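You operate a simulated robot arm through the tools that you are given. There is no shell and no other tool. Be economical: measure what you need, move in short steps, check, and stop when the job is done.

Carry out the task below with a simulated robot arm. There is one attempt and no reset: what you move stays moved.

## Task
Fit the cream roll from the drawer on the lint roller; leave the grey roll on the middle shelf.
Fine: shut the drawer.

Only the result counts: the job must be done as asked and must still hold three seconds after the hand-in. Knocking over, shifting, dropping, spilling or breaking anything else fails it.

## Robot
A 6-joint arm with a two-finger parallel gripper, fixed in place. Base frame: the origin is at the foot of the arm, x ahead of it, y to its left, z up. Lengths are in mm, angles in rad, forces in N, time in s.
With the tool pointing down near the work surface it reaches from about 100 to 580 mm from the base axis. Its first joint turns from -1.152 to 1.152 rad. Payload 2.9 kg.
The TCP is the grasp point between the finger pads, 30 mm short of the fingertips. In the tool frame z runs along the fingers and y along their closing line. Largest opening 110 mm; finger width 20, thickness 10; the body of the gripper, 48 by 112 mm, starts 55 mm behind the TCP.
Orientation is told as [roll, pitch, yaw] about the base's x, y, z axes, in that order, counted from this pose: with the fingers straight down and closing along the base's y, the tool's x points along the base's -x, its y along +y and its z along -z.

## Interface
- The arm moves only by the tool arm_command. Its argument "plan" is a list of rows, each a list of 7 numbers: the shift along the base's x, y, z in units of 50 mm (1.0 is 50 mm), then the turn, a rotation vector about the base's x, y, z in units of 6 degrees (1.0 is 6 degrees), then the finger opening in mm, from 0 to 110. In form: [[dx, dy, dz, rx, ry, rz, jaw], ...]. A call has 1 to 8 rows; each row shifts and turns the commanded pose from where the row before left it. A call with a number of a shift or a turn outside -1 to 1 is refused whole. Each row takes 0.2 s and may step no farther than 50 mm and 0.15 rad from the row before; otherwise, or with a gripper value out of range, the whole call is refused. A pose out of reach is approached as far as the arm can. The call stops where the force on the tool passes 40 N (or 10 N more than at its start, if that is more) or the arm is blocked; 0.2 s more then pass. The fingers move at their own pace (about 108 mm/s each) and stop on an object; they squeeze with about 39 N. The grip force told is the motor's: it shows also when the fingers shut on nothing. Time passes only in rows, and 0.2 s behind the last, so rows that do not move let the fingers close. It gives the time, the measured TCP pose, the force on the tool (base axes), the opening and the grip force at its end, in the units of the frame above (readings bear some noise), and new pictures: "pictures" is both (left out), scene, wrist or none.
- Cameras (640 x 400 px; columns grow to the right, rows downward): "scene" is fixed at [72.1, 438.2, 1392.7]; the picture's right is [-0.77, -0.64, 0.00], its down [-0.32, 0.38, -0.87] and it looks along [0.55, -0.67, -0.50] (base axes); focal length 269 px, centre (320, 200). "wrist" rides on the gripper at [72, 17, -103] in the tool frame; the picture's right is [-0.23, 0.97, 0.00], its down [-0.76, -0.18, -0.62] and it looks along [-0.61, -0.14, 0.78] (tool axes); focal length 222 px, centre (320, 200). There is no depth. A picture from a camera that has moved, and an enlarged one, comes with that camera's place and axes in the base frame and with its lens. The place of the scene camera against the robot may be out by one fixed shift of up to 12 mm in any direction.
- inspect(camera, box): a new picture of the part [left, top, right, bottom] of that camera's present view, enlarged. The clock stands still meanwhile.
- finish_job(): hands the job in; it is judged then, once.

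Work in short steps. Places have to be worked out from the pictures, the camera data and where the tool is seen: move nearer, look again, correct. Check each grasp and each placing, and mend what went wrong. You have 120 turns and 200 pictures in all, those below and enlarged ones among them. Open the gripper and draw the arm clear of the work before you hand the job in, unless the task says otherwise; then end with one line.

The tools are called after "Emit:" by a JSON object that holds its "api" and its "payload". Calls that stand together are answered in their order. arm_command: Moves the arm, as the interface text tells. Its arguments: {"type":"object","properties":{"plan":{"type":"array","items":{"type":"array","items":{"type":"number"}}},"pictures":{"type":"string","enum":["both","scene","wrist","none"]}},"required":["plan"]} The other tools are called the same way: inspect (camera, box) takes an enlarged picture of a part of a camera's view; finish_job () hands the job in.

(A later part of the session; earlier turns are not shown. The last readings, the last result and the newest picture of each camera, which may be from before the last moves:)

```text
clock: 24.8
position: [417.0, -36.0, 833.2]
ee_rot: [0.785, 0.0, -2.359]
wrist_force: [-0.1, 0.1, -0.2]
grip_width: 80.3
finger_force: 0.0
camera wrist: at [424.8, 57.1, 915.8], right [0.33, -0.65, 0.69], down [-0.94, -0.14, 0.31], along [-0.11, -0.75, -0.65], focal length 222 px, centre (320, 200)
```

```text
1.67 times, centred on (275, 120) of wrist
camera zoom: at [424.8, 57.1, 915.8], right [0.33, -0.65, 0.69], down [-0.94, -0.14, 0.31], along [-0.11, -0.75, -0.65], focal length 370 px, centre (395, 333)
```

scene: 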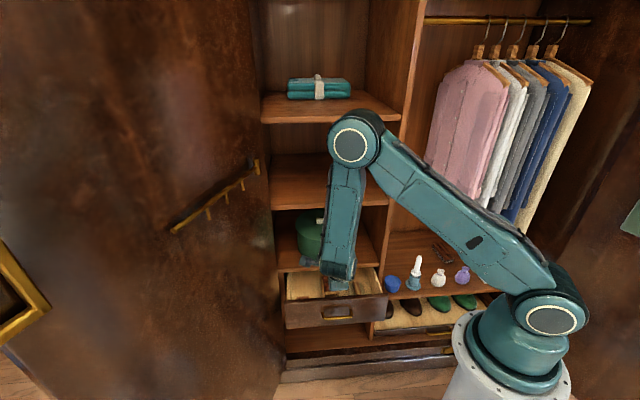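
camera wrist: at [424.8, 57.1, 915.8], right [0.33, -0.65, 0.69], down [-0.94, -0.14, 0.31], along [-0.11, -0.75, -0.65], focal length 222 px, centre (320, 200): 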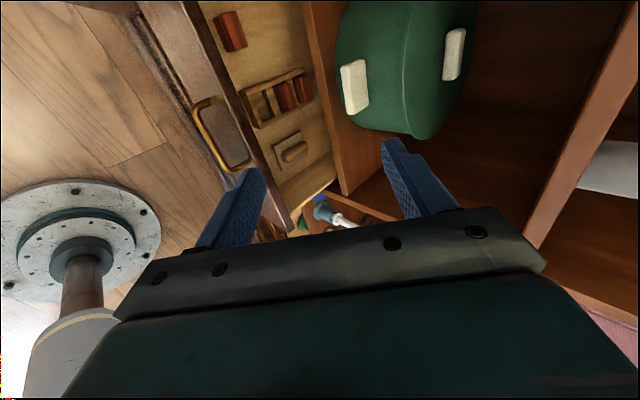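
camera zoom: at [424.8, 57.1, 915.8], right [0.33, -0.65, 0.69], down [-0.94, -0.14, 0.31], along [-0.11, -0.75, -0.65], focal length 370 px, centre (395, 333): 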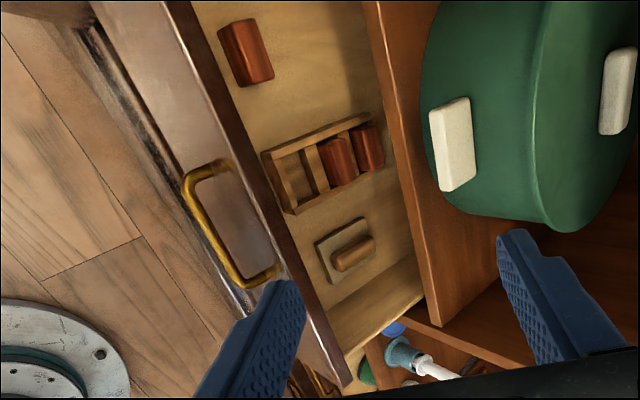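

No cream roll visible yet: only cedar blocks, an organizer and a small wooden pad; the back is hidden. I'll grip the drawer front's top edge with a vertical tool and pull further. First, straighten the tool above it.

Emit:
{"api": "arm_command", "payload": {"plan": [[0.107, -0.19, -0.377, 0.884, 0.884, 0, 70], [0.107, -0.19, -0.377, 0.884, 0.884, 0, 70], [0.107, -0.19, -0.377, 0.884, 0.884, 0, 70], [0.107, -0.19, -0.377, 0.884, 0.884, 0, 70], [0.107, -0.19, -0.377, 0.884, 0.884, 0, 70], [0.107, -0.19, -0.377, 0.884, 0.884, 0, 70]]}}

```text
clock: 26.2
position: [449.8, -94.2, 717.8]
ee_rot: [-0.003, 0.003, -2.357]
wrist_force: [0.1, 1.2, -0.4]
grip_width: 70.2
finger_force: 0.1
camera wrist: at [512.9, -54.9, 820.2], right [0.53, -0.85, 0.0], down [-0.66, -0.41, 0.62], along [-0.53, -0.33, -0.78], focal length 222 px, centre (320, 200)
```

scene: 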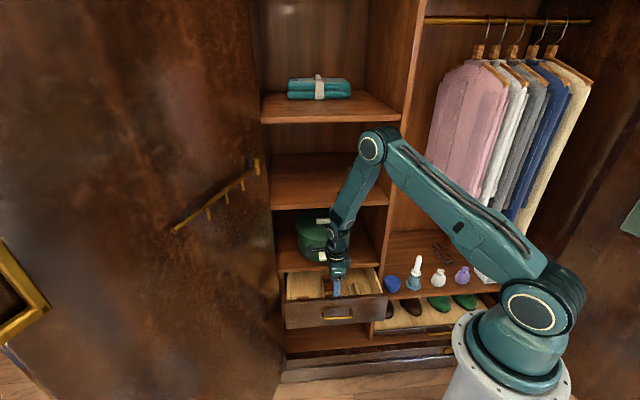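
wrist: 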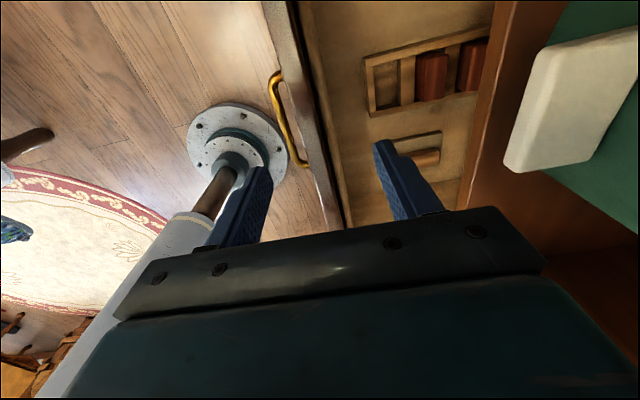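

Emit:
{"api": "inspect", "payload": {"camera": "wrist", "box": [220, 40, 500, 220]}}

```text
2.22 times, centred on (360, 130) of wrist
camera zoom: at [512.9, -54.9, 820.2], right [0.53, -0.85, 0.0], down [-0.66, -0.41, 0.62], along [-0.53, -0.33, -0.78], focal length 494 px, centre (231, 356)
```

zoom: 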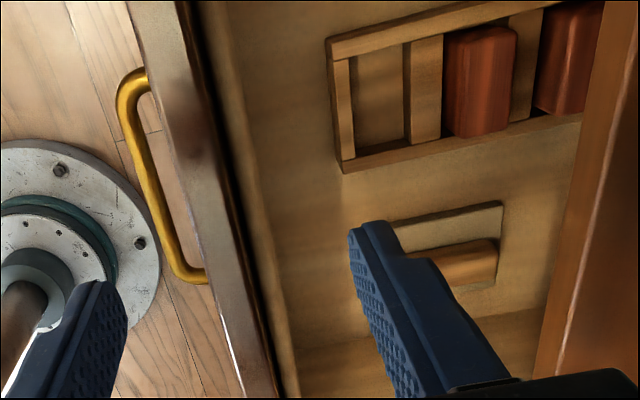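

The panel plus box wall (~26 mm) is centred under the open jaws. Lower so the tips reach ~23 mm below its top edge, then close.

Emit:
{"api": "arm_command", "payload": {"plan": [[-0.03, 0.03, -0.5, 0, 0, 0, 70], [-0.03, 0.03, -0.5, 0, 0, 0, 70], [0, 0, -0.5, 0, 0, 0, 70], [0, 0, 0, 0, 0, 0, 40], [0, 0, 0, 0, 0, 0, 10], [0, 0, 0, 0, 0, 0, 10]]}}

```text
clock: 27.6
position: [445.6, -89.1, 641.9]
ee_rot: [0.002, 0.0, -2.356]
wrist_force: [1.2, 1.1, -7.1]
grip_width: 17.6
finger_force: 44.9
camera wrist: at [509.3, -51.7, 744.8], right [0.53, -0.85, 0.0], down [-0.66, -0.41, 0.62], along [-0.53, -0.33, -0.78], focal length 222 px, centre (320, 200)
```

scene: 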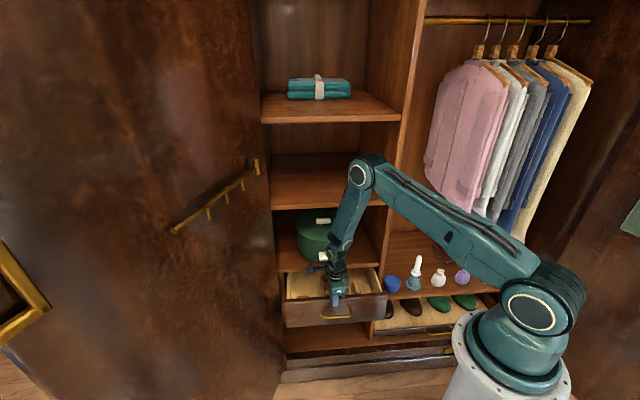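
wrist: 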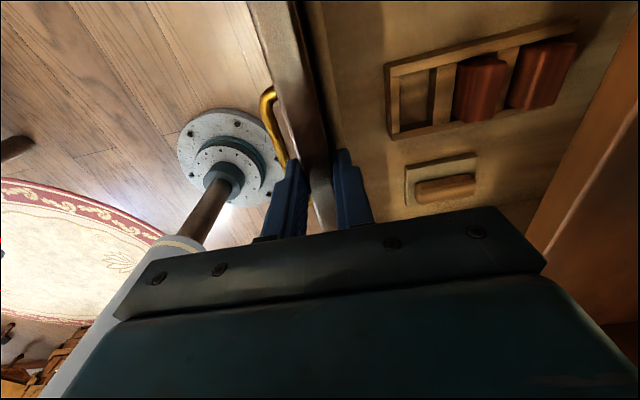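

Panel gripped (17.6 mm). Pull outward, watching for the drawer stop.

Emit:
{"api": "arm_command", "payload": {"plan": [[-0.4, 0.4, 0, 0, 0, 0, 10], [-0.4, 0.4, 0, 0, 0, 0, 10], [-0.4, 0.4, 0, 0, 0, 0, 10]]}}

```text
clock: 28.4
position: [384.4, -27.3, 642.1]
ee_rot: [0.0, 0.0, -2.356]
wrist_force: [2.7, 3.8, -14.3]
grip_width: 17.6
finger_force: 45.0
camera wrist: at [448.3, 9.3, 744.9], right [0.53, -0.85, 0.0], down [-0.66, -0.41, 0.62], along [-0.53, -0.33, -0.78], focal length 222 px, centre (320, 200)
```

scene: 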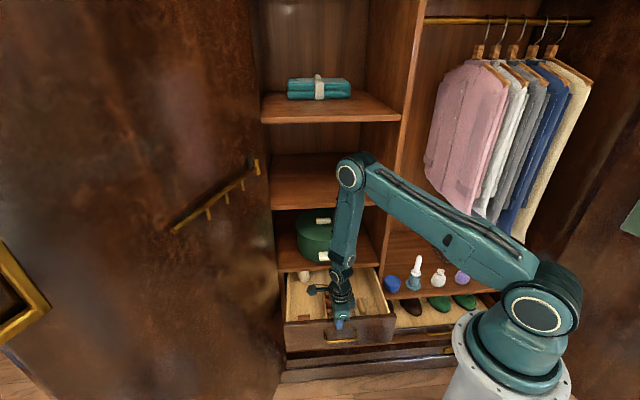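
wrist: 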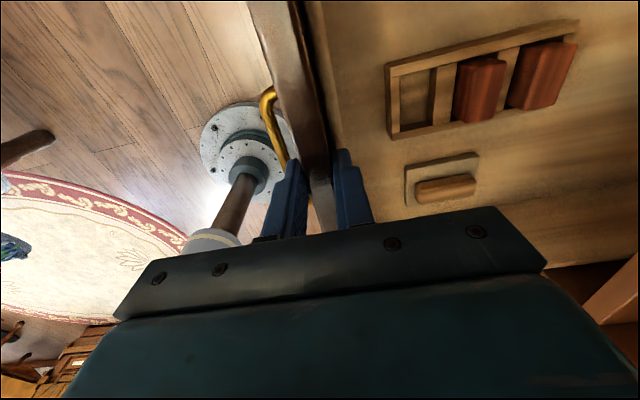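

A pale cylinder now shows at the back left of the drawer. Zooming.

Emit:
{"api": "inspect", "payload": {"camera": "scene", "box": [270, 250, 350, 320]}}

```text
5.71 times, centred on (310, 285) of scene
camera zoom: at [72.3, 438.3, 1392.7], right [-0.77, -0.64, 0.0], down [-0.32, 0.38, -0.87], along [0.55, -0.67, -0.5], focal length 1539 px, centre (377, -286)
```

zoom: 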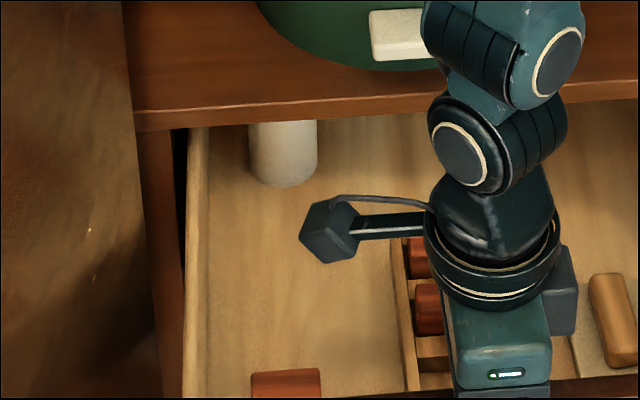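

The cream roll stands upright at back-left, around d≈540, s≈346. Pull another 80 mm so it comes clear of the shelf.

Emit:
{"api": "arm_command", "payload": {"plan": [[-0.4, 0.4, 0, 0, 0, 0, 10], [-0.4, 0.4, 0, 0, 0, 0, 10], [-0.34, 0.34, 0, 0, 0, 0, 10]], "pictures": "scene"}}

Emit:
{"api": "inspect", "payload": {"camera": "scene", "box": [270, 250, 430, 350]}}

```text
clock: 29.2
position: [327.7, 27.9, 642.3]
ee_rot: [0.0, -0.004, -2.355]
wrist_force: [-3.4, -2.5, -3.0]
grip_width: 17.8
finger_force: 45.1
```

scene: 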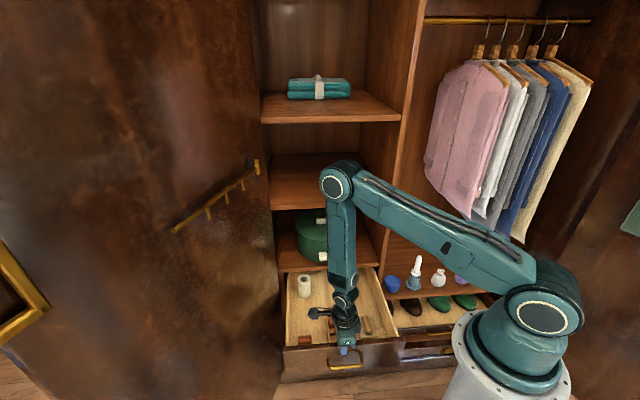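

```text
4.00 times, centred on (350, 300) of scene
camera zoom: at [72.1, 438.2, 1392.7], right [-0.77, -0.64, 0.0], down [-0.32, 0.38, -0.87], along [0.55, -0.67, -0.5], focal length 1077 px, centre (200, -200)
```

zoom: 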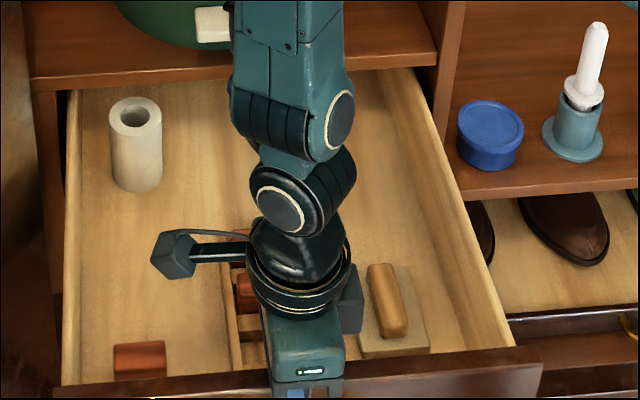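

The cream roll's axis is near (571,-79), z≈556–645, standing with ~35 mm to the side wall. Release the panel, rise, and turn the tool back to face the cabinet.

Emit:
{"api": "arm_command", "payload": {"plan": [[0, 0, 0, 0, 0, 0, 40], [0, 0, 0, 0, 0, 0, 60], [0, 0, 0.6, 0, 0, 0, 60], [0, 0, 0.9, 0, 0, 0, 70], [0, 0, 0.9, 0, 0, 0, 80]], "pictures": "none"}}

Emit:
{"api": "arm_command", "payload": {"plan": [[0.25, -0.05, 0.3, 0, 0, 1, 80], [0.25, -0.05, 0.3, 0, 0, 1, 80], [0.25, -0.05, 0.3, 0, 0, 1, 80], [0.25, -0.05, 0.3, 0, 0, 1, 80], [0.25, -0.05, 0, 0, 0, 1, 80], [0.25, -0.05, 0, 0, 0, 1, 80], [0.25, -0.05, 0, 0, 0, 1, 80], [0.25, -0.05, 0, 0, 0, 1, 80]], "pictures": "none"}}

Emit:
{"api": "arm_command", "payload": {"plan": [[0, 0, 0, 0, 0, 1, 80], [0, 0, 0, 0, 0, 1, 80], [0, 0, 0, 0, 0, 1, 80], [0, 0, 0, 0, 0, 1, 80], [0, 0, 0, 0, 0, 1, 80], [0, 0, 0, 0, 0, 1, 80], [0, 0, 0, 0, 0, 1, 80]]}}

```text
clock: 30.4
position: [329.0, 28.3, 763.6]
ee_rot: [0.0, 0.001, -2.357]
wrist_force: [0.0, 0.2, 0.8]
grip_width: 80.0
finger_force: 0.0
```

```text
clock: 32.2
position: [428.9, 8.1, 822.8]
ee_rot: [0.003, -0.001, -1.515]
wrist_force: [-0.1, 0.1, -0.3]
grip_width: 79.9
finger_force: 0.1
```

```text
clock: 33.8
position: [428.9, 8.3, 823.1]
ee_rot: [-0.001, -0.001, -0.784]
wrist_force: [0.5, 0.4, -0.7]
grip_width: 80.2
finger_force: 0.0
camera wrist: at [389.9, 69.9, 925.5], right [0.85, 0.53, 0.0], down [0.41, -0.66, 0.62], along [0.33, -0.53, -0.78], focal length 222 px, centre (320, 200)
```

scene: 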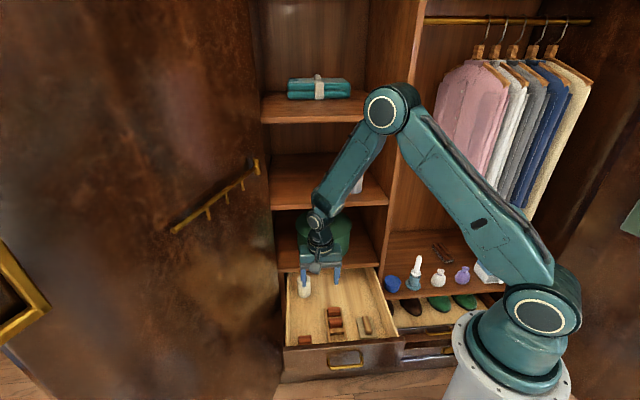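
wrist: 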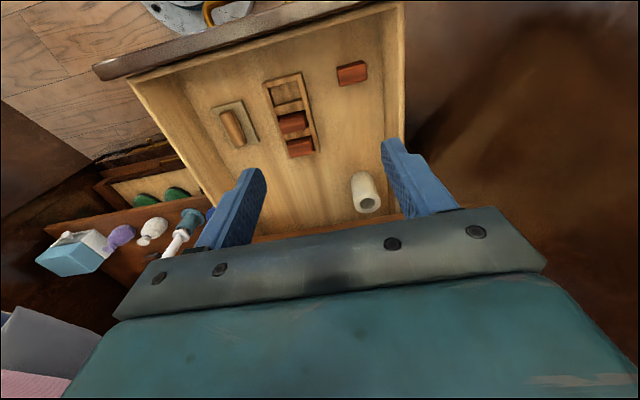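

Roll top from this view: ~(580,-84). Tilt 45° and approach to a pre-grasp for a better fix.

Emit:
{"api": "arm_command", "payload": {"plan": [[0.2, -0.06, -0.36, -0.884, -0.884, 0, 80], [0.2, -0.06, -0.36, -0.884, -0.884, 0, 80], [0.2, -0.06, -0.36, -0.884, -0.884, 0, 80], [0.2, -0.06, -0.36, -0.884, -0.884, 0, 80], [0.2, -0.06, -0.36, -0.884, -0.884, 0, 80], [0.2, -0.06, -0.36, -0.884, -0.884, 0, 80]]}}

Emit:
{"api": "inspect", "payload": {"camera": "scene", "box": [270, 250, 430, 350]}}

```text
clock: 35.2
position: [488.2, -10.0, 713.8]
ee_rot: [0.004, -0.787, -0.787]
wrist_force: [0.1, 0.4, 0.3]
grip_width: 80.0
finger_force: 0.0
camera wrist: at [413.1, 89.5, 735.5], right [0.8, 0.58, 0.16], down [-0.06, -0.2, 0.98], along [0.6, -0.79, -0.12], focal length 222 px, centre (320, 200)
```

scene: 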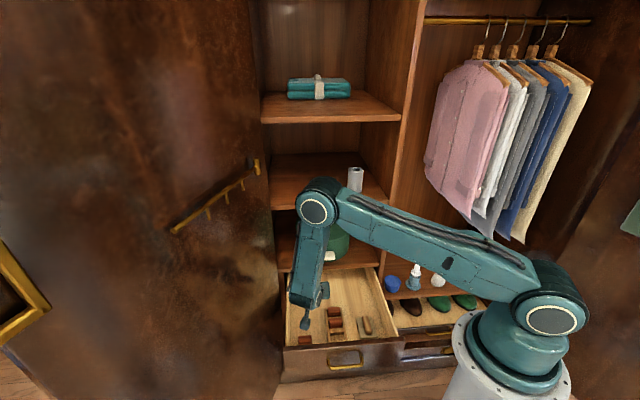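
wrist: 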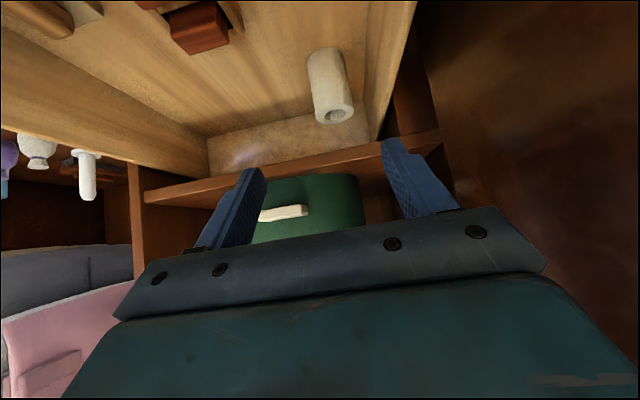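

```text
4.00 times, centred on (350, 300) of scene
camera zoom: at [72.1, 438.2, 1392.7], right [-0.77, -0.64, 0.0], down [-0.32, 0.38, -0.87], along [0.55, -0.67, -0.5], focal length 1077 px, centre (200, -200)
```

zoom: 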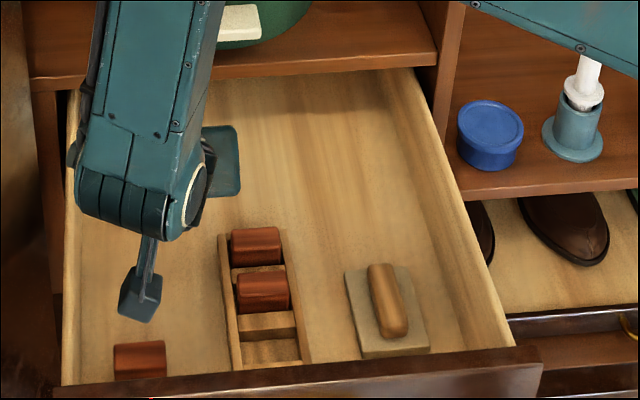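

Triangulating three views: roll axis ≈(606,-105), top z≈600, floor≈508. The side wall is close (~31 mm), so I yaw the tool 25° to keep the gripper body off it, and move to pre-grasp.

Emit:
{"api": "arm_command", "payload": {"plan": [[0.172, -0.272, -0.3, 0, 0, 0.84, 75], [0.172, -0.272, -0.3, 0, 0, 0.84, 75], [0.172, -0.272, -0.3, 0, 0, 0.84, 75], [0.172, -0.272, -0.3, 0, 0, 0.84, 75], [0.172, -0.272, -0.3, 0, 0, 0.84, 75]]}}

Emit:
{"api": "inspect", "payload": {"camera": "scene", "box": [270, 230, 400, 330]}}

```text
clock: 36.4
position: [531.2, -77.8, 638.6]
ee_rot: [0.002, -0.784, -0.344]
wrist_force: [-0.5, 0.8, 0.4]
grip_width: 75.0
finger_force: 0.1
camera wrist: at [420.8, -20.6, 660.1], right [0.48, 0.86, 0.16], down [0.03, -0.2, 0.98], along [0.88, -0.46, -0.12], focal length 222 px, centre (320, 200)
```

scene: 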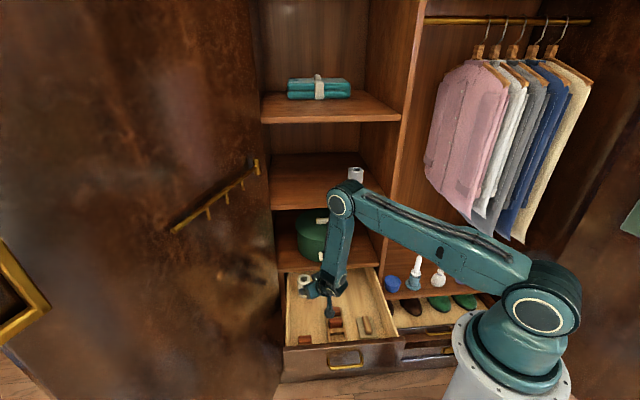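
wrist: 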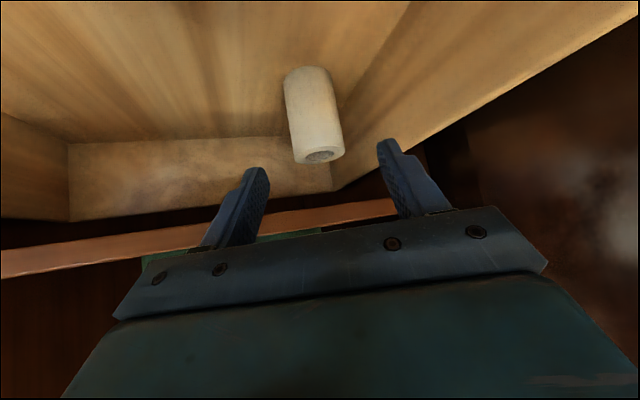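

```text
4.00 times, centred on (335, 280) of scene
camera zoom: at [72.1, 438.3, 1392.7], right [-0.77, -0.64, 0.0], down [-0.32, 0.38, -0.87], along [0.55, -0.67, -0.5], focal length 1077 px, centre (260, -120)
```

zoom: 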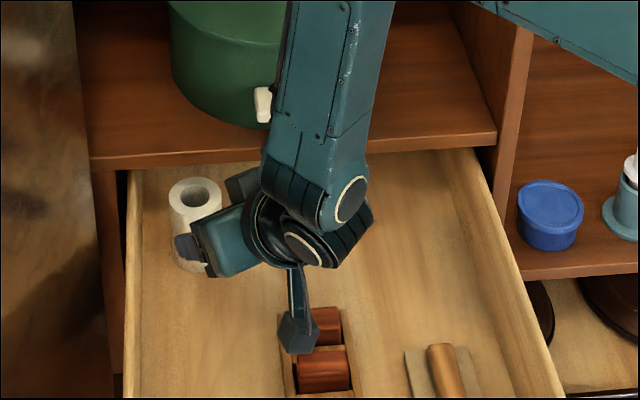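

Refined: axis ≈(602,-107), z 521–595. Approach along the tool axis in steps.

Emit:
{"api": "arm_command", "payload": {"plan": [[0.35, -0.145, -0.37, 0, 0, 0, 75], [0.35, -0.145, -0.37, 0, 0, 0, 75]], "pictures": "wrist"}}

```text
clock: 37.0
position: [566.6, -91.8, 603.2]
ee_rot: [0.001, -0.785, -0.347]
wrist_force: [0.6, -0.5, -0.5]
grip_width: 74.9
finger_force: 0.0
camera wrist: at [456.1, -35.5, 623.5], right [0.48, 0.86, 0.16], down [0.03, -0.2, 0.98], along [0.88, -0.47, -0.12], focal length 222 px, centre (320, 200)
```

wrist: 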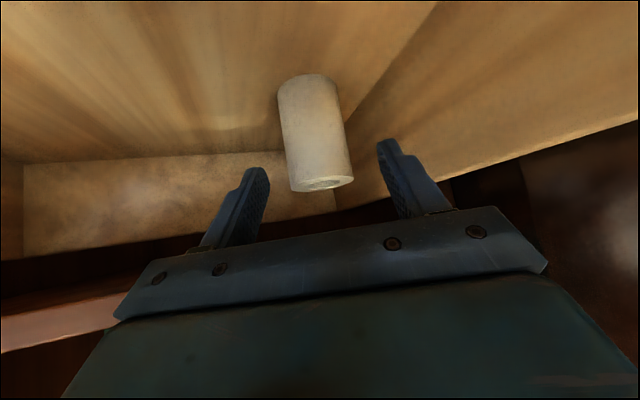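

Alignment is good. Continue to the grasp point.

Emit:
{"api": "arm_command", "payload": {"plan": [[0.36, -0.18, -0.4, 0, 0, 0, 75], [0.36, -0.18, -0.4, 0, 0, 0, 75]]}}

```text
clock: 37.6
position: [602.9, -109.7, 562.0]
ee_rot: [0.002, -0.783, -0.349]
wrist_force: [0.1, -0.4, -0.6]
grip_width: 74.8
finger_force: 0.1
camera wrist: at [491.5, -52.8, 584.0], right [0.48, 0.86, 0.16], down [0.03, -0.2, 0.98], along [0.88, -0.47, -0.12], focal length 222 px, centre (320, 200)
```

scene: 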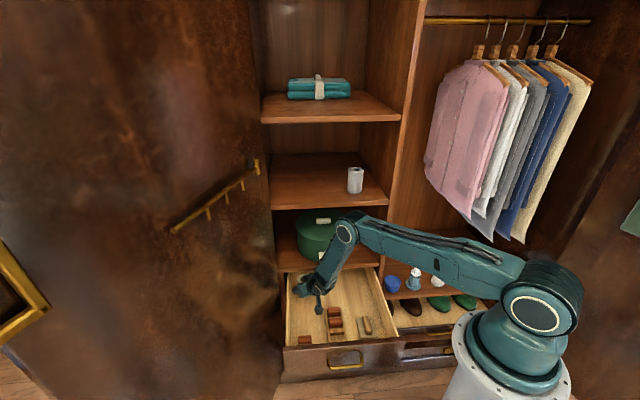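
wrist: 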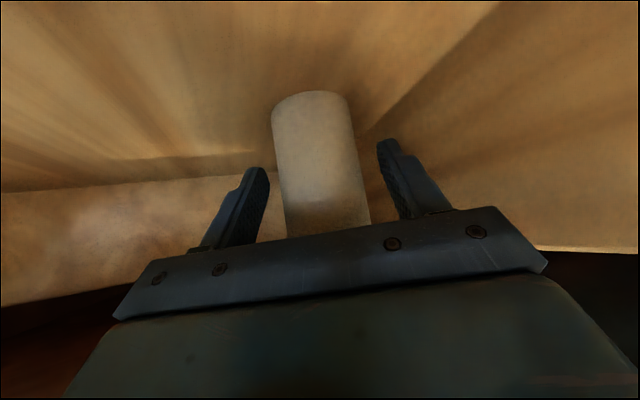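

The picture matches the grey-roll grasp almost exactly. Close.

Emit:
{"api": "arm_command", "payload": {"plan": [[0, 0, 0, 0, 0, 0, 54], [0, 0, 0, 0, 0, 0, 36], [0, 0, 0, 0, 0, 0, 36]], "pictures": "wrist"}}

```text
clock: 38.4
position: [601.7, -109.7, 563.6]
ee_rot: [0.002, -0.786, -0.346]
wrist_force: [-0.5, -0.6, 0.7]
grip_width: 49.9
finger_force: 39.2
camera wrist: at [491.4, -52.8, 584.2], right [0.48, 0.86, 0.16], down [0.03, -0.2, 0.98], along [0.88, -0.47, -0.12], focal length 222 px, centre (320, 200)
```

wrist: 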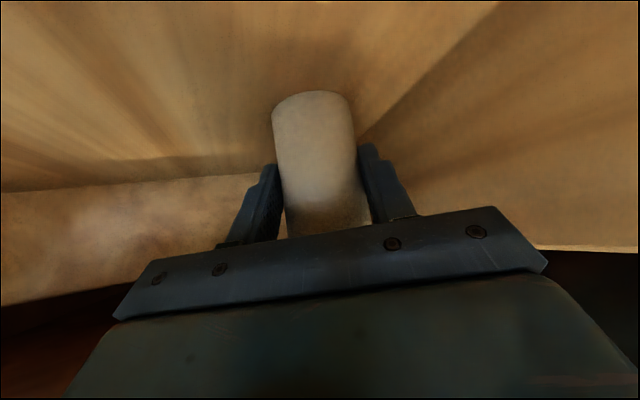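

Gripped at 49.9 mm. Lift slightly, draw outward from beneath the shelf, then rise.

Emit:
{"api": "arm_command", "payload": {"plan": [[0, 0, 0.24, 0, 0, 0, 36], [-0.4, 0.4, 0.2, 0, 0, 0, 36], [-0.45, 0.45, 0.2, 0, 0, 0, 36], [-0.45, 0.45, 0.4, 0, 0, 0, 36], [0, 0, 0.9, 0, 0, 0, 36], [0, 0, 0.9, 0, 0, 0, 36], [0, 0, 0.9, 0, 0, 0, 36]]}}

```text
clock: 40.0
position: [538.0, -44.8, 750.7]
ee_rot: [0.001, -0.785, -0.347]
wrist_force: [-0.8, 0.0, 0.5]
grip_width: 49.5
finger_force: 38.7
camera wrist: at [427.3, 12.2, 771.7], right [0.48, 0.86, 0.16], down [0.03, -0.2, 0.98], along [0.88, -0.47, -0.12], focal length 222 px, centre (320, 200)
```

scene: 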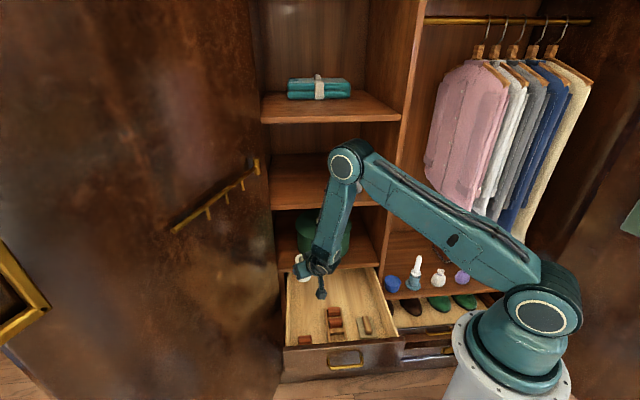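
wrist: 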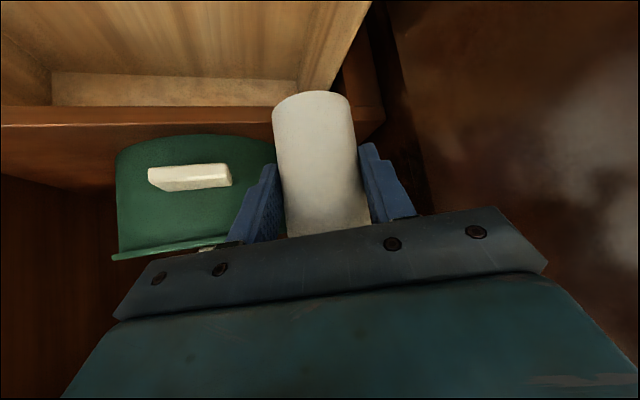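

Holding firmly. Travel in front of the cabinet toward the roller, yawing back to the earlier orientation.

Emit:
{"api": "arm_command", "payload": {"plan": [[-0.6, -0.53, 0, 0, 0, -0.78, 36], [-0.6, -0.53, 0, 0, 0, -0.78, 36], [-0.6, -0.53, 0, 0, 0, -0.78, 36], [-0.6, -0.53, 0, 0, 0, -0.78, 36], [-0.6, -0.53, 0, 0, 0, -0.78, 36], [-0.416, -0.692, 0, 0, 0, -0.78, 36], [-0.416, -0.692, 0, 0, 0, -0.78, 36], [-0.416, -0.692, 0, 0, 0, -0.78, 36]], "pictures": "scene"}}

Emit:
{"api": "arm_command", "payload": {"plan": [[-0.416, -0.692, 0, 0, 0, 0, 36], [-0.416, -0.692, -0.2, 0, 0, 0, 36]]}}

```text
clock: 41.8
position: [324.9, -282.0, 750.7]
ee_rot: [0.003, -0.785, -1.002]
wrist_force: [0.0, -0.4, -0.2]
grip_width: 49.8
finger_force: 38.7
```

scene: 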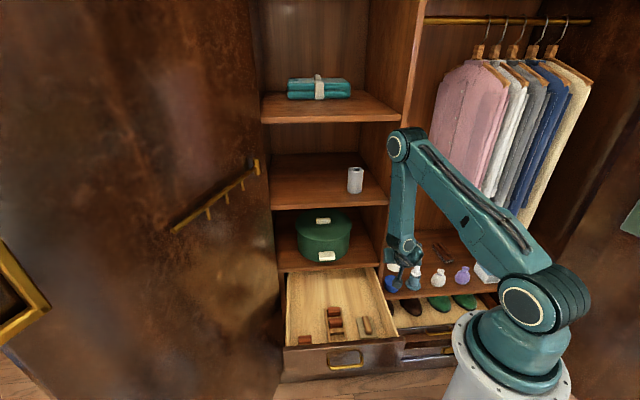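

```text
clock: 42.4
position: [284.0, -352.1, 740.1]
ee_rot: [0.004, -0.785, -1.001]
wrist_force: [-0.5, -0.5, 0.0]
grip_width: 50.0
finger_force: 38.7
camera wrist: at [231.4, -239.1, 761.2], right [0.91, 0.39, 0.16], down [-0.1, -0.18, 0.98], along [0.41, -0.9, -0.12], focal length 222 px, centre (320, 200)
```

scene: 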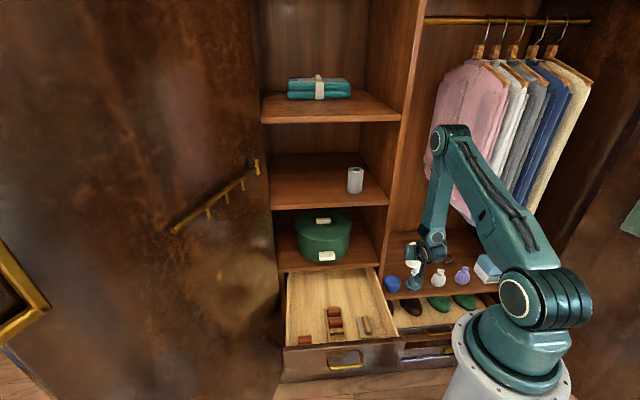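
wrist: 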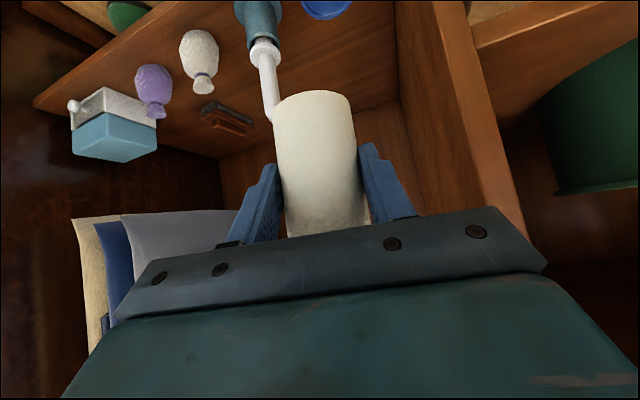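

Next, move above the spindle at the XY where the grey roll came off.

Emit:
{"api": "arm_command", "payload": {"plan": [[0.096, -0.73, -0.175, 0, 0, 0, 36], [0.096, -0.73, -0.175, 0, 0, 0, 36], [0.096, -0.73, -0.175, 0, 0, 0, 36], [0.096, -0.73, -0.175, 0, 0, 0, 36]]}}

Emit:
{"api": "inspect", "payload": {"camera": "scene", "box": [380, 220, 460, 300]}}

Emit:
{"api": "inspect", "payload": {"camera": "wrist", "box": [220, 0, 420, 200]}}

```text
clock: 43.4
position: [302.4, -497.4, 704.1]
ee_rot: [0.004, -0.784, -1.0]
wrist_force: [-0.4, -0.2, 0.2]
grip_width: 49.7
finger_force: 39.1
camera wrist: at [249.5, -384.7, 724.7], right [0.91, 0.39, 0.16], down [-0.1, -0.18, 0.98], along [0.41, -0.9, -0.13], focal length 222 px, centre (320, 200)
```

scene: 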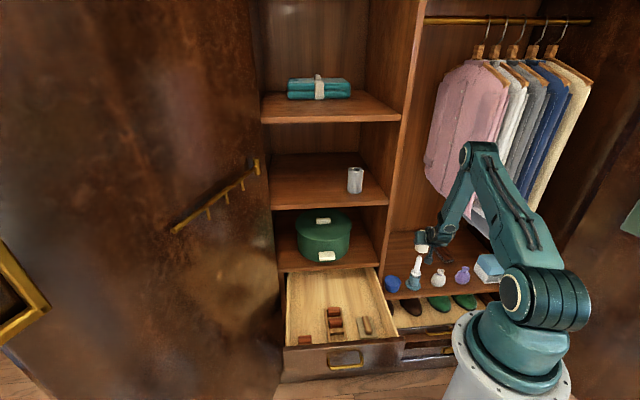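
wrist: 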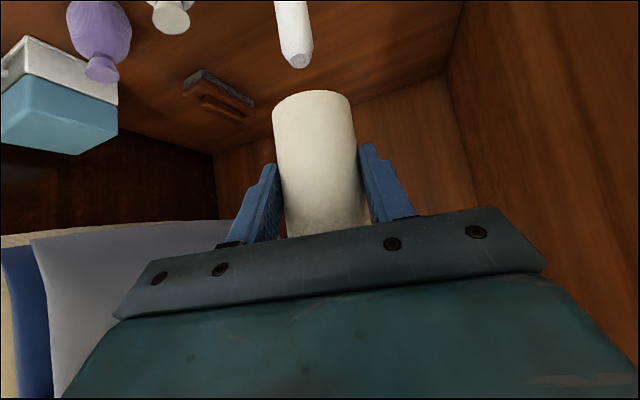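

```text
5.00 times, centred on (420, 260) of scene
camera zoom: at [72.1, 438.2, 1392.7], right [-0.77, -0.64, 0.0], down [-0.32, 0.38, -0.87], along [0.55, -0.67, -0.5], focal length 1347 px, centre (-180, -100)
```

zoom: 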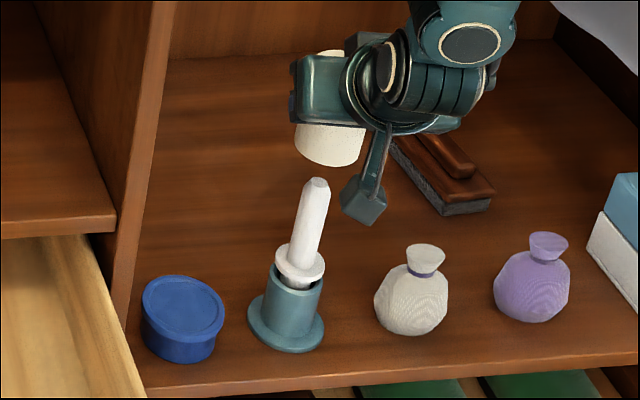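

```text
2.00 times, centred on (320, 100) of wrist
camera zoom: at [249.5, -384.7, 724.7], right [0.91, 0.39, 0.16], down [-0.1, -0.18, 0.98], along [0.41, -0.9, -0.13], focal length 444 px, centre (320, 400)
```

zoom: 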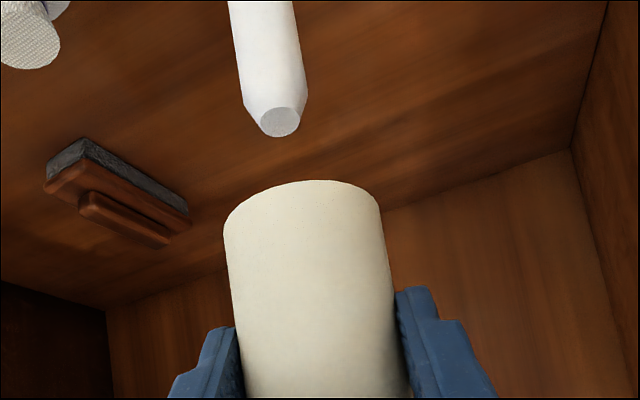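

The spindle tip is placed relative to the roll as it was when the grey one came off. Lower to just above the tip and recheck.

Emit:
{"api": "arm_command", "payload": {"plan": [[0.018, 0, -0.4, 0, 0, 0, 36], [0, 0, -0.35, 0, 0, 0, 36]], "pictures": "none"}}

Emit:
{"api": "inspect", "payload": {"camera": "scene", "box": [390, 230, 450, 300]}}

Emit:
{"api": "inspect", "payload": {"camera": "wrist", "box": [220, 0, 420, 200]}}

```text
clock: 44.0
position: [303.2, -496.8, 666.2]
ee_rot: [0.002, -0.786, -0.999]
wrist_force: [0.4, 0.8, -0.6]
grip_width: 49.4
finger_force: 39.3
```

```text
5.71 times, centred on (420, 265) of scene
camera zoom: at [72.1, 438.2, 1392.7], right [-0.77, -0.64, 0.0], down [-0.32, 0.38, -0.87], along [0.55, -0.67, -0.5], focal length 1539 px, centre (-251, -171)
```

zoom: 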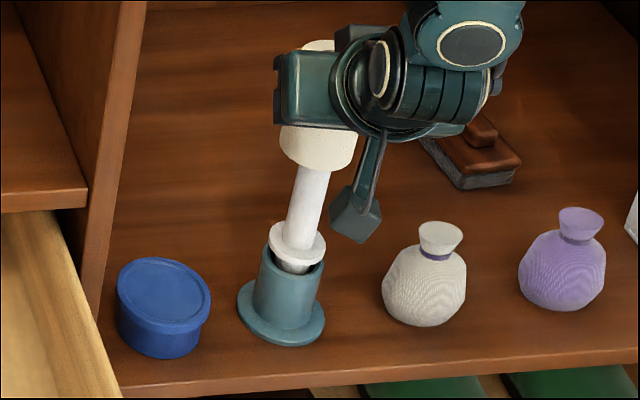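

```text
2.00 times, centred on (320, 100) of wrist
camera zoom: at [251.3, -384.9, 687.3], right [0.91, 0.39, 0.16], down [-0.1, -0.18, 0.98], along [0.41, -0.9, -0.12], focal length 444 px, centre (320, 400)
```

zoom: 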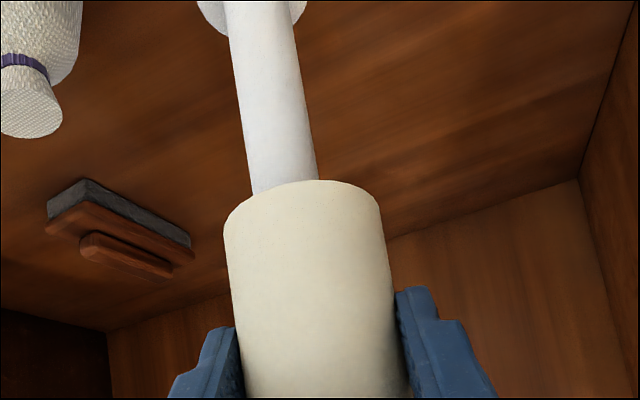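

Alignment offsets match the mated grey roll's picture. Lower in small steps, watching force.

Emit:
{"api": "arm_command", "payload": {"plan": [[0, 0, -0.15, 0, 0, 0, 36], [0, 0, -0.15, 0, 0, 0, 36], [0, 0, -0.15, 0, 0, 0, 36]], "pictures": "none"}}

Emit:
{"api": "inspect", "payload": {"camera": "wrist", "box": [220, 0, 420, 200]}}

Emit:
{"api": "inspect", "payload": {"camera": "scene", "box": [390, 230, 450, 300]}}

```text
clock: 44.8
position: [304.1, -496.6, 643.7]
ee_rot: [0.003, -0.787, -1.001]
wrist_force: [-0.2, 0.4, -0.6]
grip_width: 49.7
finger_force: 39.4
```

```text
2.00 times, centred on (320, 100) of wrist
camera zoom: at [251.5, -384.5, 665.1], right [0.91, 0.39, 0.16], down [-0.1, -0.18, 0.98], along [0.41, -0.9, -0.12], focal length 444 px, centre (320, 400)
```

zoom: 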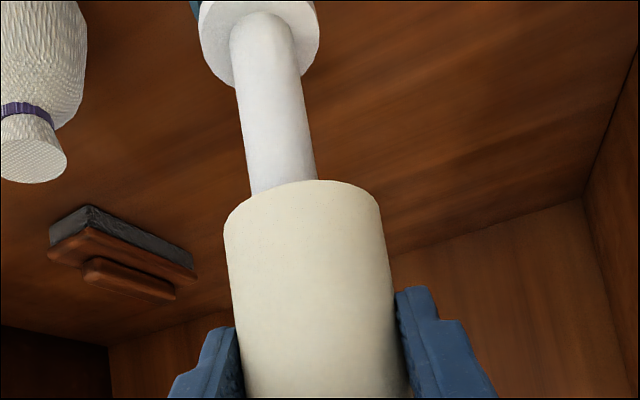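

```text
5.71 times, centred on (420, 265) of scene
camera zoom: at [72.1, 438.2, 1392.7], right [-0.77, -0.64, 0.0], down [-0.32, 0.38, -0.87], along [0.55, -0.67, -0.5], focal length 1539 px, centre (-251, -171)
```

zoom: 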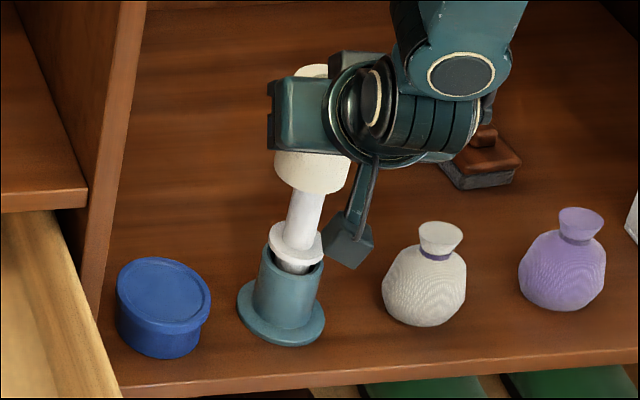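

No resistance and the tip is inside. Continue down.

Emit:
{"api": "arm_command", "payload": {"plan": [[0, 0, -0.3, 0, 0, 0, 36], [0, 0, -0.3, 0, 0, 0, 36], [0, 0, -0.3, 0, 0, 0, 36], [0, 0, -0.3, 0, 0, 0, 36]], "pictures": "wrist"}}

Emit:
{"api": "inspect", "payload": {"camera": "scene", "box": [390, 230, 450, 300]}}

```text
clock: 45.8
position: [303.8, -498.1, 584.4]
ee_rot: [0.002, -0.783, -1.0]
wrist_force: [-0.1, -0.1, -0.4]
grip_width: 49.6
finger_force: 39.2
camera wrist: at [250.9, -384.4, 605.0], right [0.91, 0.39, 0.16], down [-0.1, -0.18, 0.98], along [0.41, -0.9, -0.12], focal length 222 px, centre (320, 200)
```

wrist: 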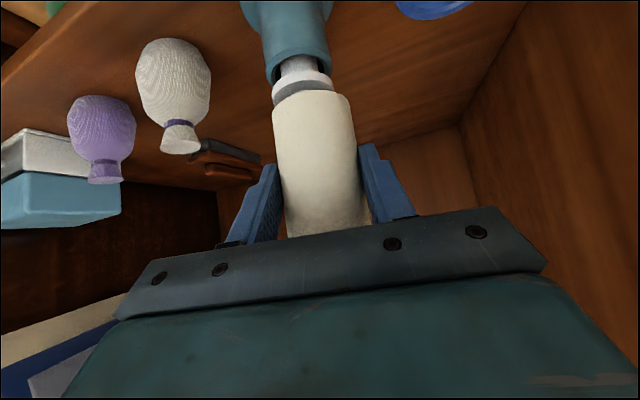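

```text
5.71 times, centred on (420, 265) of scene
camera zoom: at [72.1, 438.2, 1392.7], right [-0.77, -0.64, 0.0], down [-0.32, 0.38, -0.87], along [0.55, -0.67, -0.5], focal length 1539 px, centre (-251, -171)
```

zoom: 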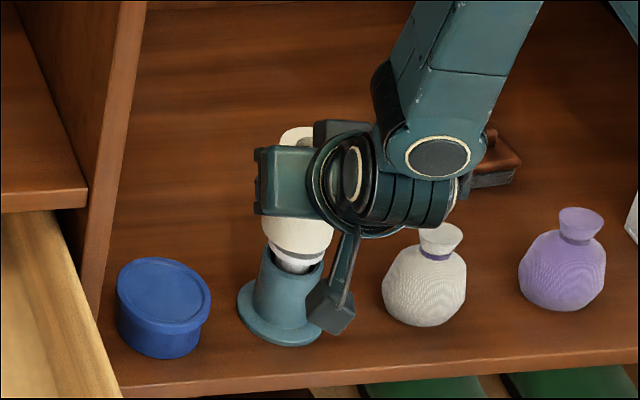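

About 12 mm from the flange. Lower in 4 mm steps until contact.

Emit:
{"api": "arm_command", "payload": {"plan": [[0, 0, -0.08, 0, 0, 0, 36], [0, 0, -0.08, 0, 0, 0, 36], [0, 0, -0.06, 0, 0, 0, 36]], "pictures": "wrist"}}

```text
clock: 46.6
position: [304.1, -496.9, 573.8]
ee_rot: [0.002, -0.785, -1.0]
wrist_force: [0.3, -0.2, -0.8]
grip_width: 49.6
finger_force: 38.7
camera wrist: at [250.9, -384.3, 594.6], right [0.91, 0.39, 0.16], down [-0.1, -0.18, 0.98], along [0.41, -0.9, -0.12], focal length 222 px, centre (320, 200)
```

wrist: 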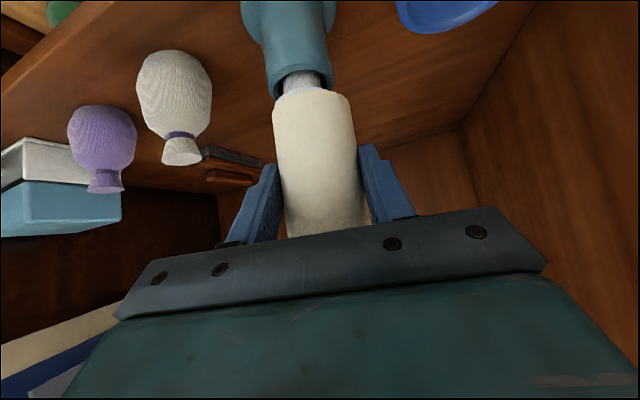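

Emit:
{"api": "arm_command", "payload": {"plan": [[0, 0, -0.04, 0, 0, 0, 36], [0, 0, -0.04, 0, 0, 0, 36]], "pictures": "none"}}

Emit:
{"api": "inspect", "payload": {"camera": "wrist", "box": [220, 0, 420, 200]}}

```text
clock: 47.2
position: [305.7, -499.6, 573.0]
ee_rot: [0.003, -0.794, -0.999]
wrist_force: [-4.1, 5.0, 25.8]
grip_width: 49.6
finger_force: 39.0
```

```text
2.00 times, centred on (320, 100) of wrist
camera zoom: at [252.4, -386.5, 592.5], right [0.91, 0.39, 0.16], down [-0.1, -0.17, 0.98], along [0.41, -0.9, -0.12], focal length 444 px, centre (320, 400)
```

zoom: 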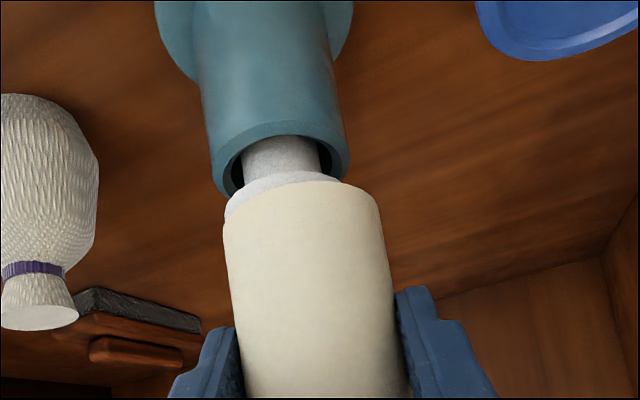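

Seated: 26 N reaction with the roll against the flange. Ease off slightly and open.

Emit:
{"api": "arm_command", "payload": {"plan": [[0, 0, 0.05, 0, 0, 0, 36], [0, 0, 0, 0, 0, 0, 56], [0, 0, 0, 0, 0, 0, 80], [0, 0, 0, 0, 0, 0, 105]], "pictures": "wrist"}}

Emit:
{"api": "inspect", "payload": {"camera": "scene", "box": [390, 230, 450, 300]}}

```text
clock: 48.2
position: [303.1, -496.7, 572.6]
ee_rot: [0.002, -0.784, -1.001]
wrist_force: [-0.4, -0.1, -1.0]
grip_width: 104.8
finger_force: 0.0
camera wrist: at [250.9, -384.1, 592.9], right [0.91, 0.39, 0.16], down [-0.1, -0.18, 0.98], along [0.41, -0.9, -0.13], focal length 222 px, centre (320, 200)
```

wrist: 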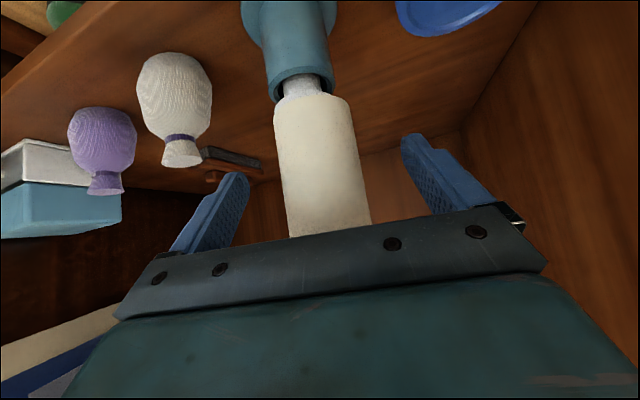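

```text
5.71 times, centred on (420, 265) of scene
camera zoom: at [72.1, 438.2, 1392.7], right [-0.77, -0.64, 0.0], down [-0.32, 0.38, -0.87], along [0.55, -0.67, -0.5], focal length 1539 px, centre (-251, -171)
```

zoom: 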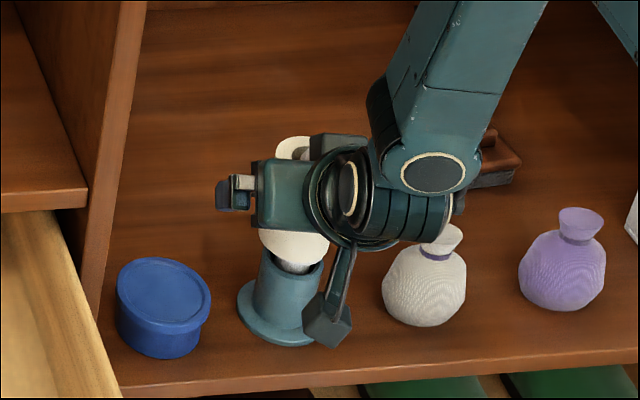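

The roll sits exactly as the grey one did. Withdraw along the reverse of the approach path.

Emit:
{"api": "arm_command", "payload": {"plan": [[-0.1, 0.14, 0.6, 0, 0, 0, 105], [-0.16, 0.22, 0.7, 0, 0, 0, 105], [-0.16, 0.22, 0.7, 0, 0, 0, 105], [-0.1, 0.5, 0.4, 0, 0, 0, 105], [0, 0.7, 0.3, 0, 0, 0, 105], [0, 0.7, 0.3, 0, 0, 0, 80]]}}

Emit:
{"api": "inspect", "payload": {"camera": "scene", "box": [360, 220, 520, 320]}}

```text
clock: 49.6
position: [277.7, -371.6, 722.3]
ee_rot: [0.002, -0.786, -1.001]
wrist_force: [0.7, -0.5, -0.6]
grip_width: 80.0
finger_force: 0.1
camera wrist: at [224.7, -260.5, 743.5], right [0.91, 0.39, 0.16], down [-0.1, -0.18, 0.98], along [0.41, -0.9, -0.12], focal length 222 px, centre (320, 200)
```

scene: 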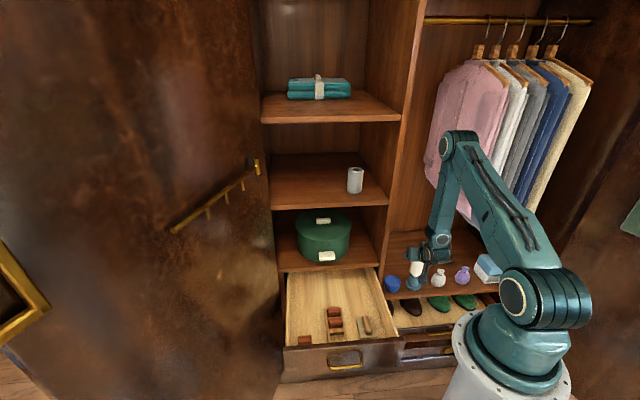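
wrist: 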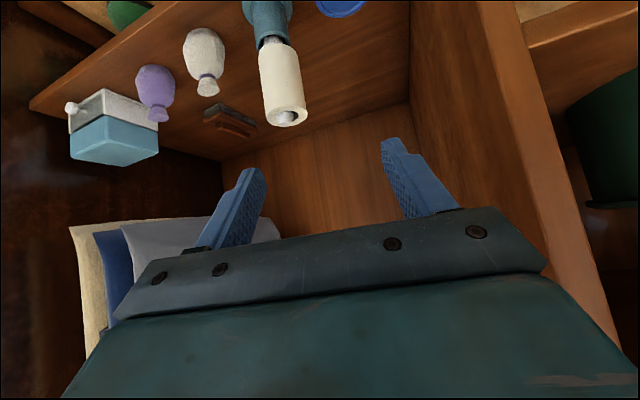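

```text
4.00 times, centred on (440, 270) of scene
camera zoom: at [72.1, 438.2, 1392.7], right [-0.77, -0.64, 0.0], down [-0.32, 0.38, -0.87], along [0.55, -0.67, -0.5], focal length 1077 px, centre (-160, -80)
```

zoom: 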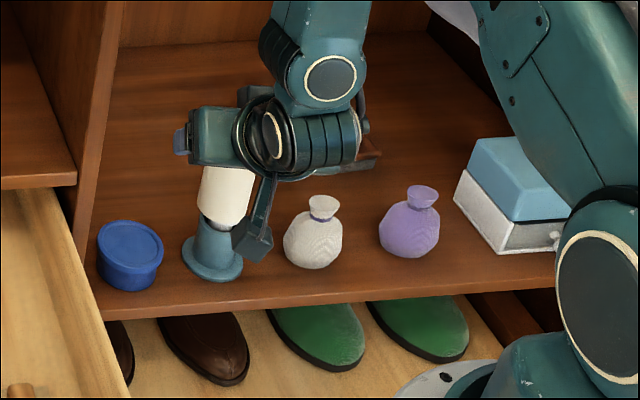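

The cream roll is on the lint roller. Now shut the drawer: I'll push its face with closed fingertips above the handle, tool tilted ~30°. First rise and travel across, clear of everything.

Emit:
{"api": "arm_command", "payload": {"plan": [[0, 0.2, 0.7, 0, 0, 1, 60], [0, 0.4, 0.7, 0, 0, 1, 30], [0, 0.6, 0.5, 0.589, 0.589, 0, 5], [0, 0.7, 0.3, 0.589, 0.589, 0, 2], [0, 0.8, 0, 0.589, 0.589, 0, 2], [0, 0.9, 0, 0, 0, 0, 2], [0, 0.9, 0, 0, 0, 0, 2], [0, 0.9, 0, 0, 0, 0, 2]], "pictures": "none"}}

Emit:
{"api": "arm_command", "payload": {"plan": [[0.05, 0.85, 0, 0, 0, 0, 2], [0.05, 0.85, 0, 0, 0, 0, 2], [0.05, 0.85, 0, 0, 0, 0, 2], [0.05, 0.85, 0, 0, 0, 0, 2]]}}

```text
clock: 51.4
position: [314.9, -118.5, 823.1]
ee_rot: [0.0, -0.524, -0.789]
wrist_force: [-0.1, -0.2, 0.9]
grip_width: 0.0
finger_force: 37.0
out of reach, approached as far as the arm can: row 6, 7, 8
```

```text
clock: 52.4
position: [325.3, 53.5, 823.7]
ee_rot: [0.0, -0.524, -0.792]
wrist_force: [-0.7, 0.1, 1.0]
grip_width: 0.0
finger_force: 38.2
camera wrist: at [257.5, 145.6, 875.6], right [0.83, 0.54, 0.11], down [0.12, -0.37, 0.92], along [0.54, -0.75, -0.37], focal length 222 px, centre (320, 200)
```

scene: 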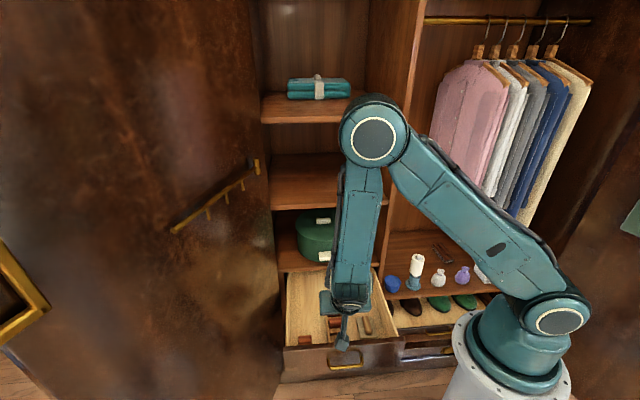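
wrist: 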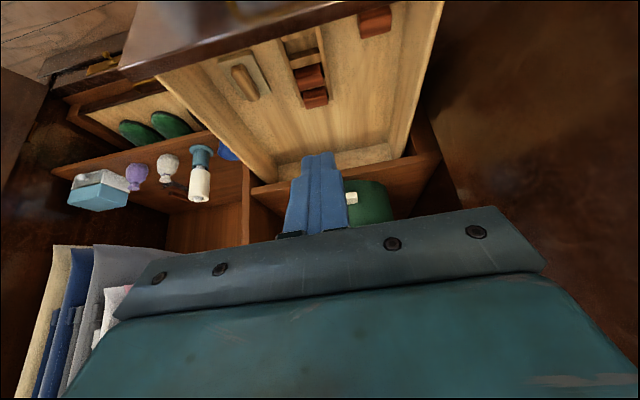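

Reachable here (d≈192). Move 45 mm further out from the panel and begin to descend.

Emit:
{"api": "arm_command", "payload": {"plan": [[-0.35, 0.3, 0, 0, 0, 0, 2], [-0.35, 0.3, 0, 0, 0, 0, 2], [0, 0, -0.8, 0, 0, 0, 2], [0, 0, -0.8, 0, 0, 0, 2]]}}

```text
clock: 53.4
position: [289.9, 83.5, 743.5]
ee_rot: [-0.001, -0.522, -0.789]
wrist_force: [0.4, -0.1, 0.9]
grip_width: 0.0
finger_force: 37.7
camera wrist: at [220.9, 176.4, 794.9], right [0.83, 0.55, 0.11], down [0.12, -0.37, 0.92], along [0.54, -0.75, -0.37], focal length 222 px, centre (320, 200)
```

scene: 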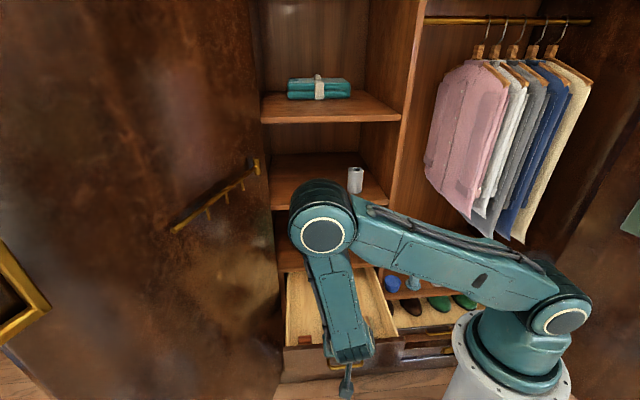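
wrist: 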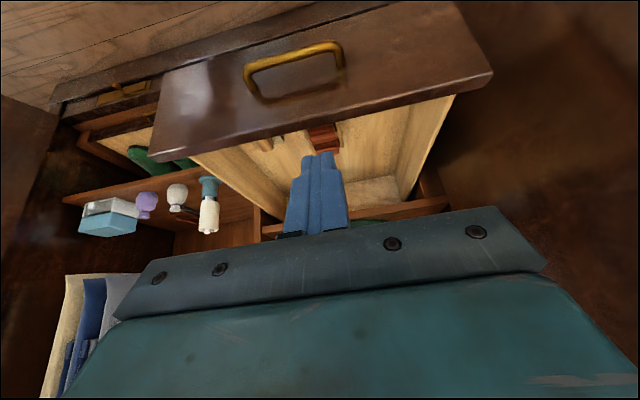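

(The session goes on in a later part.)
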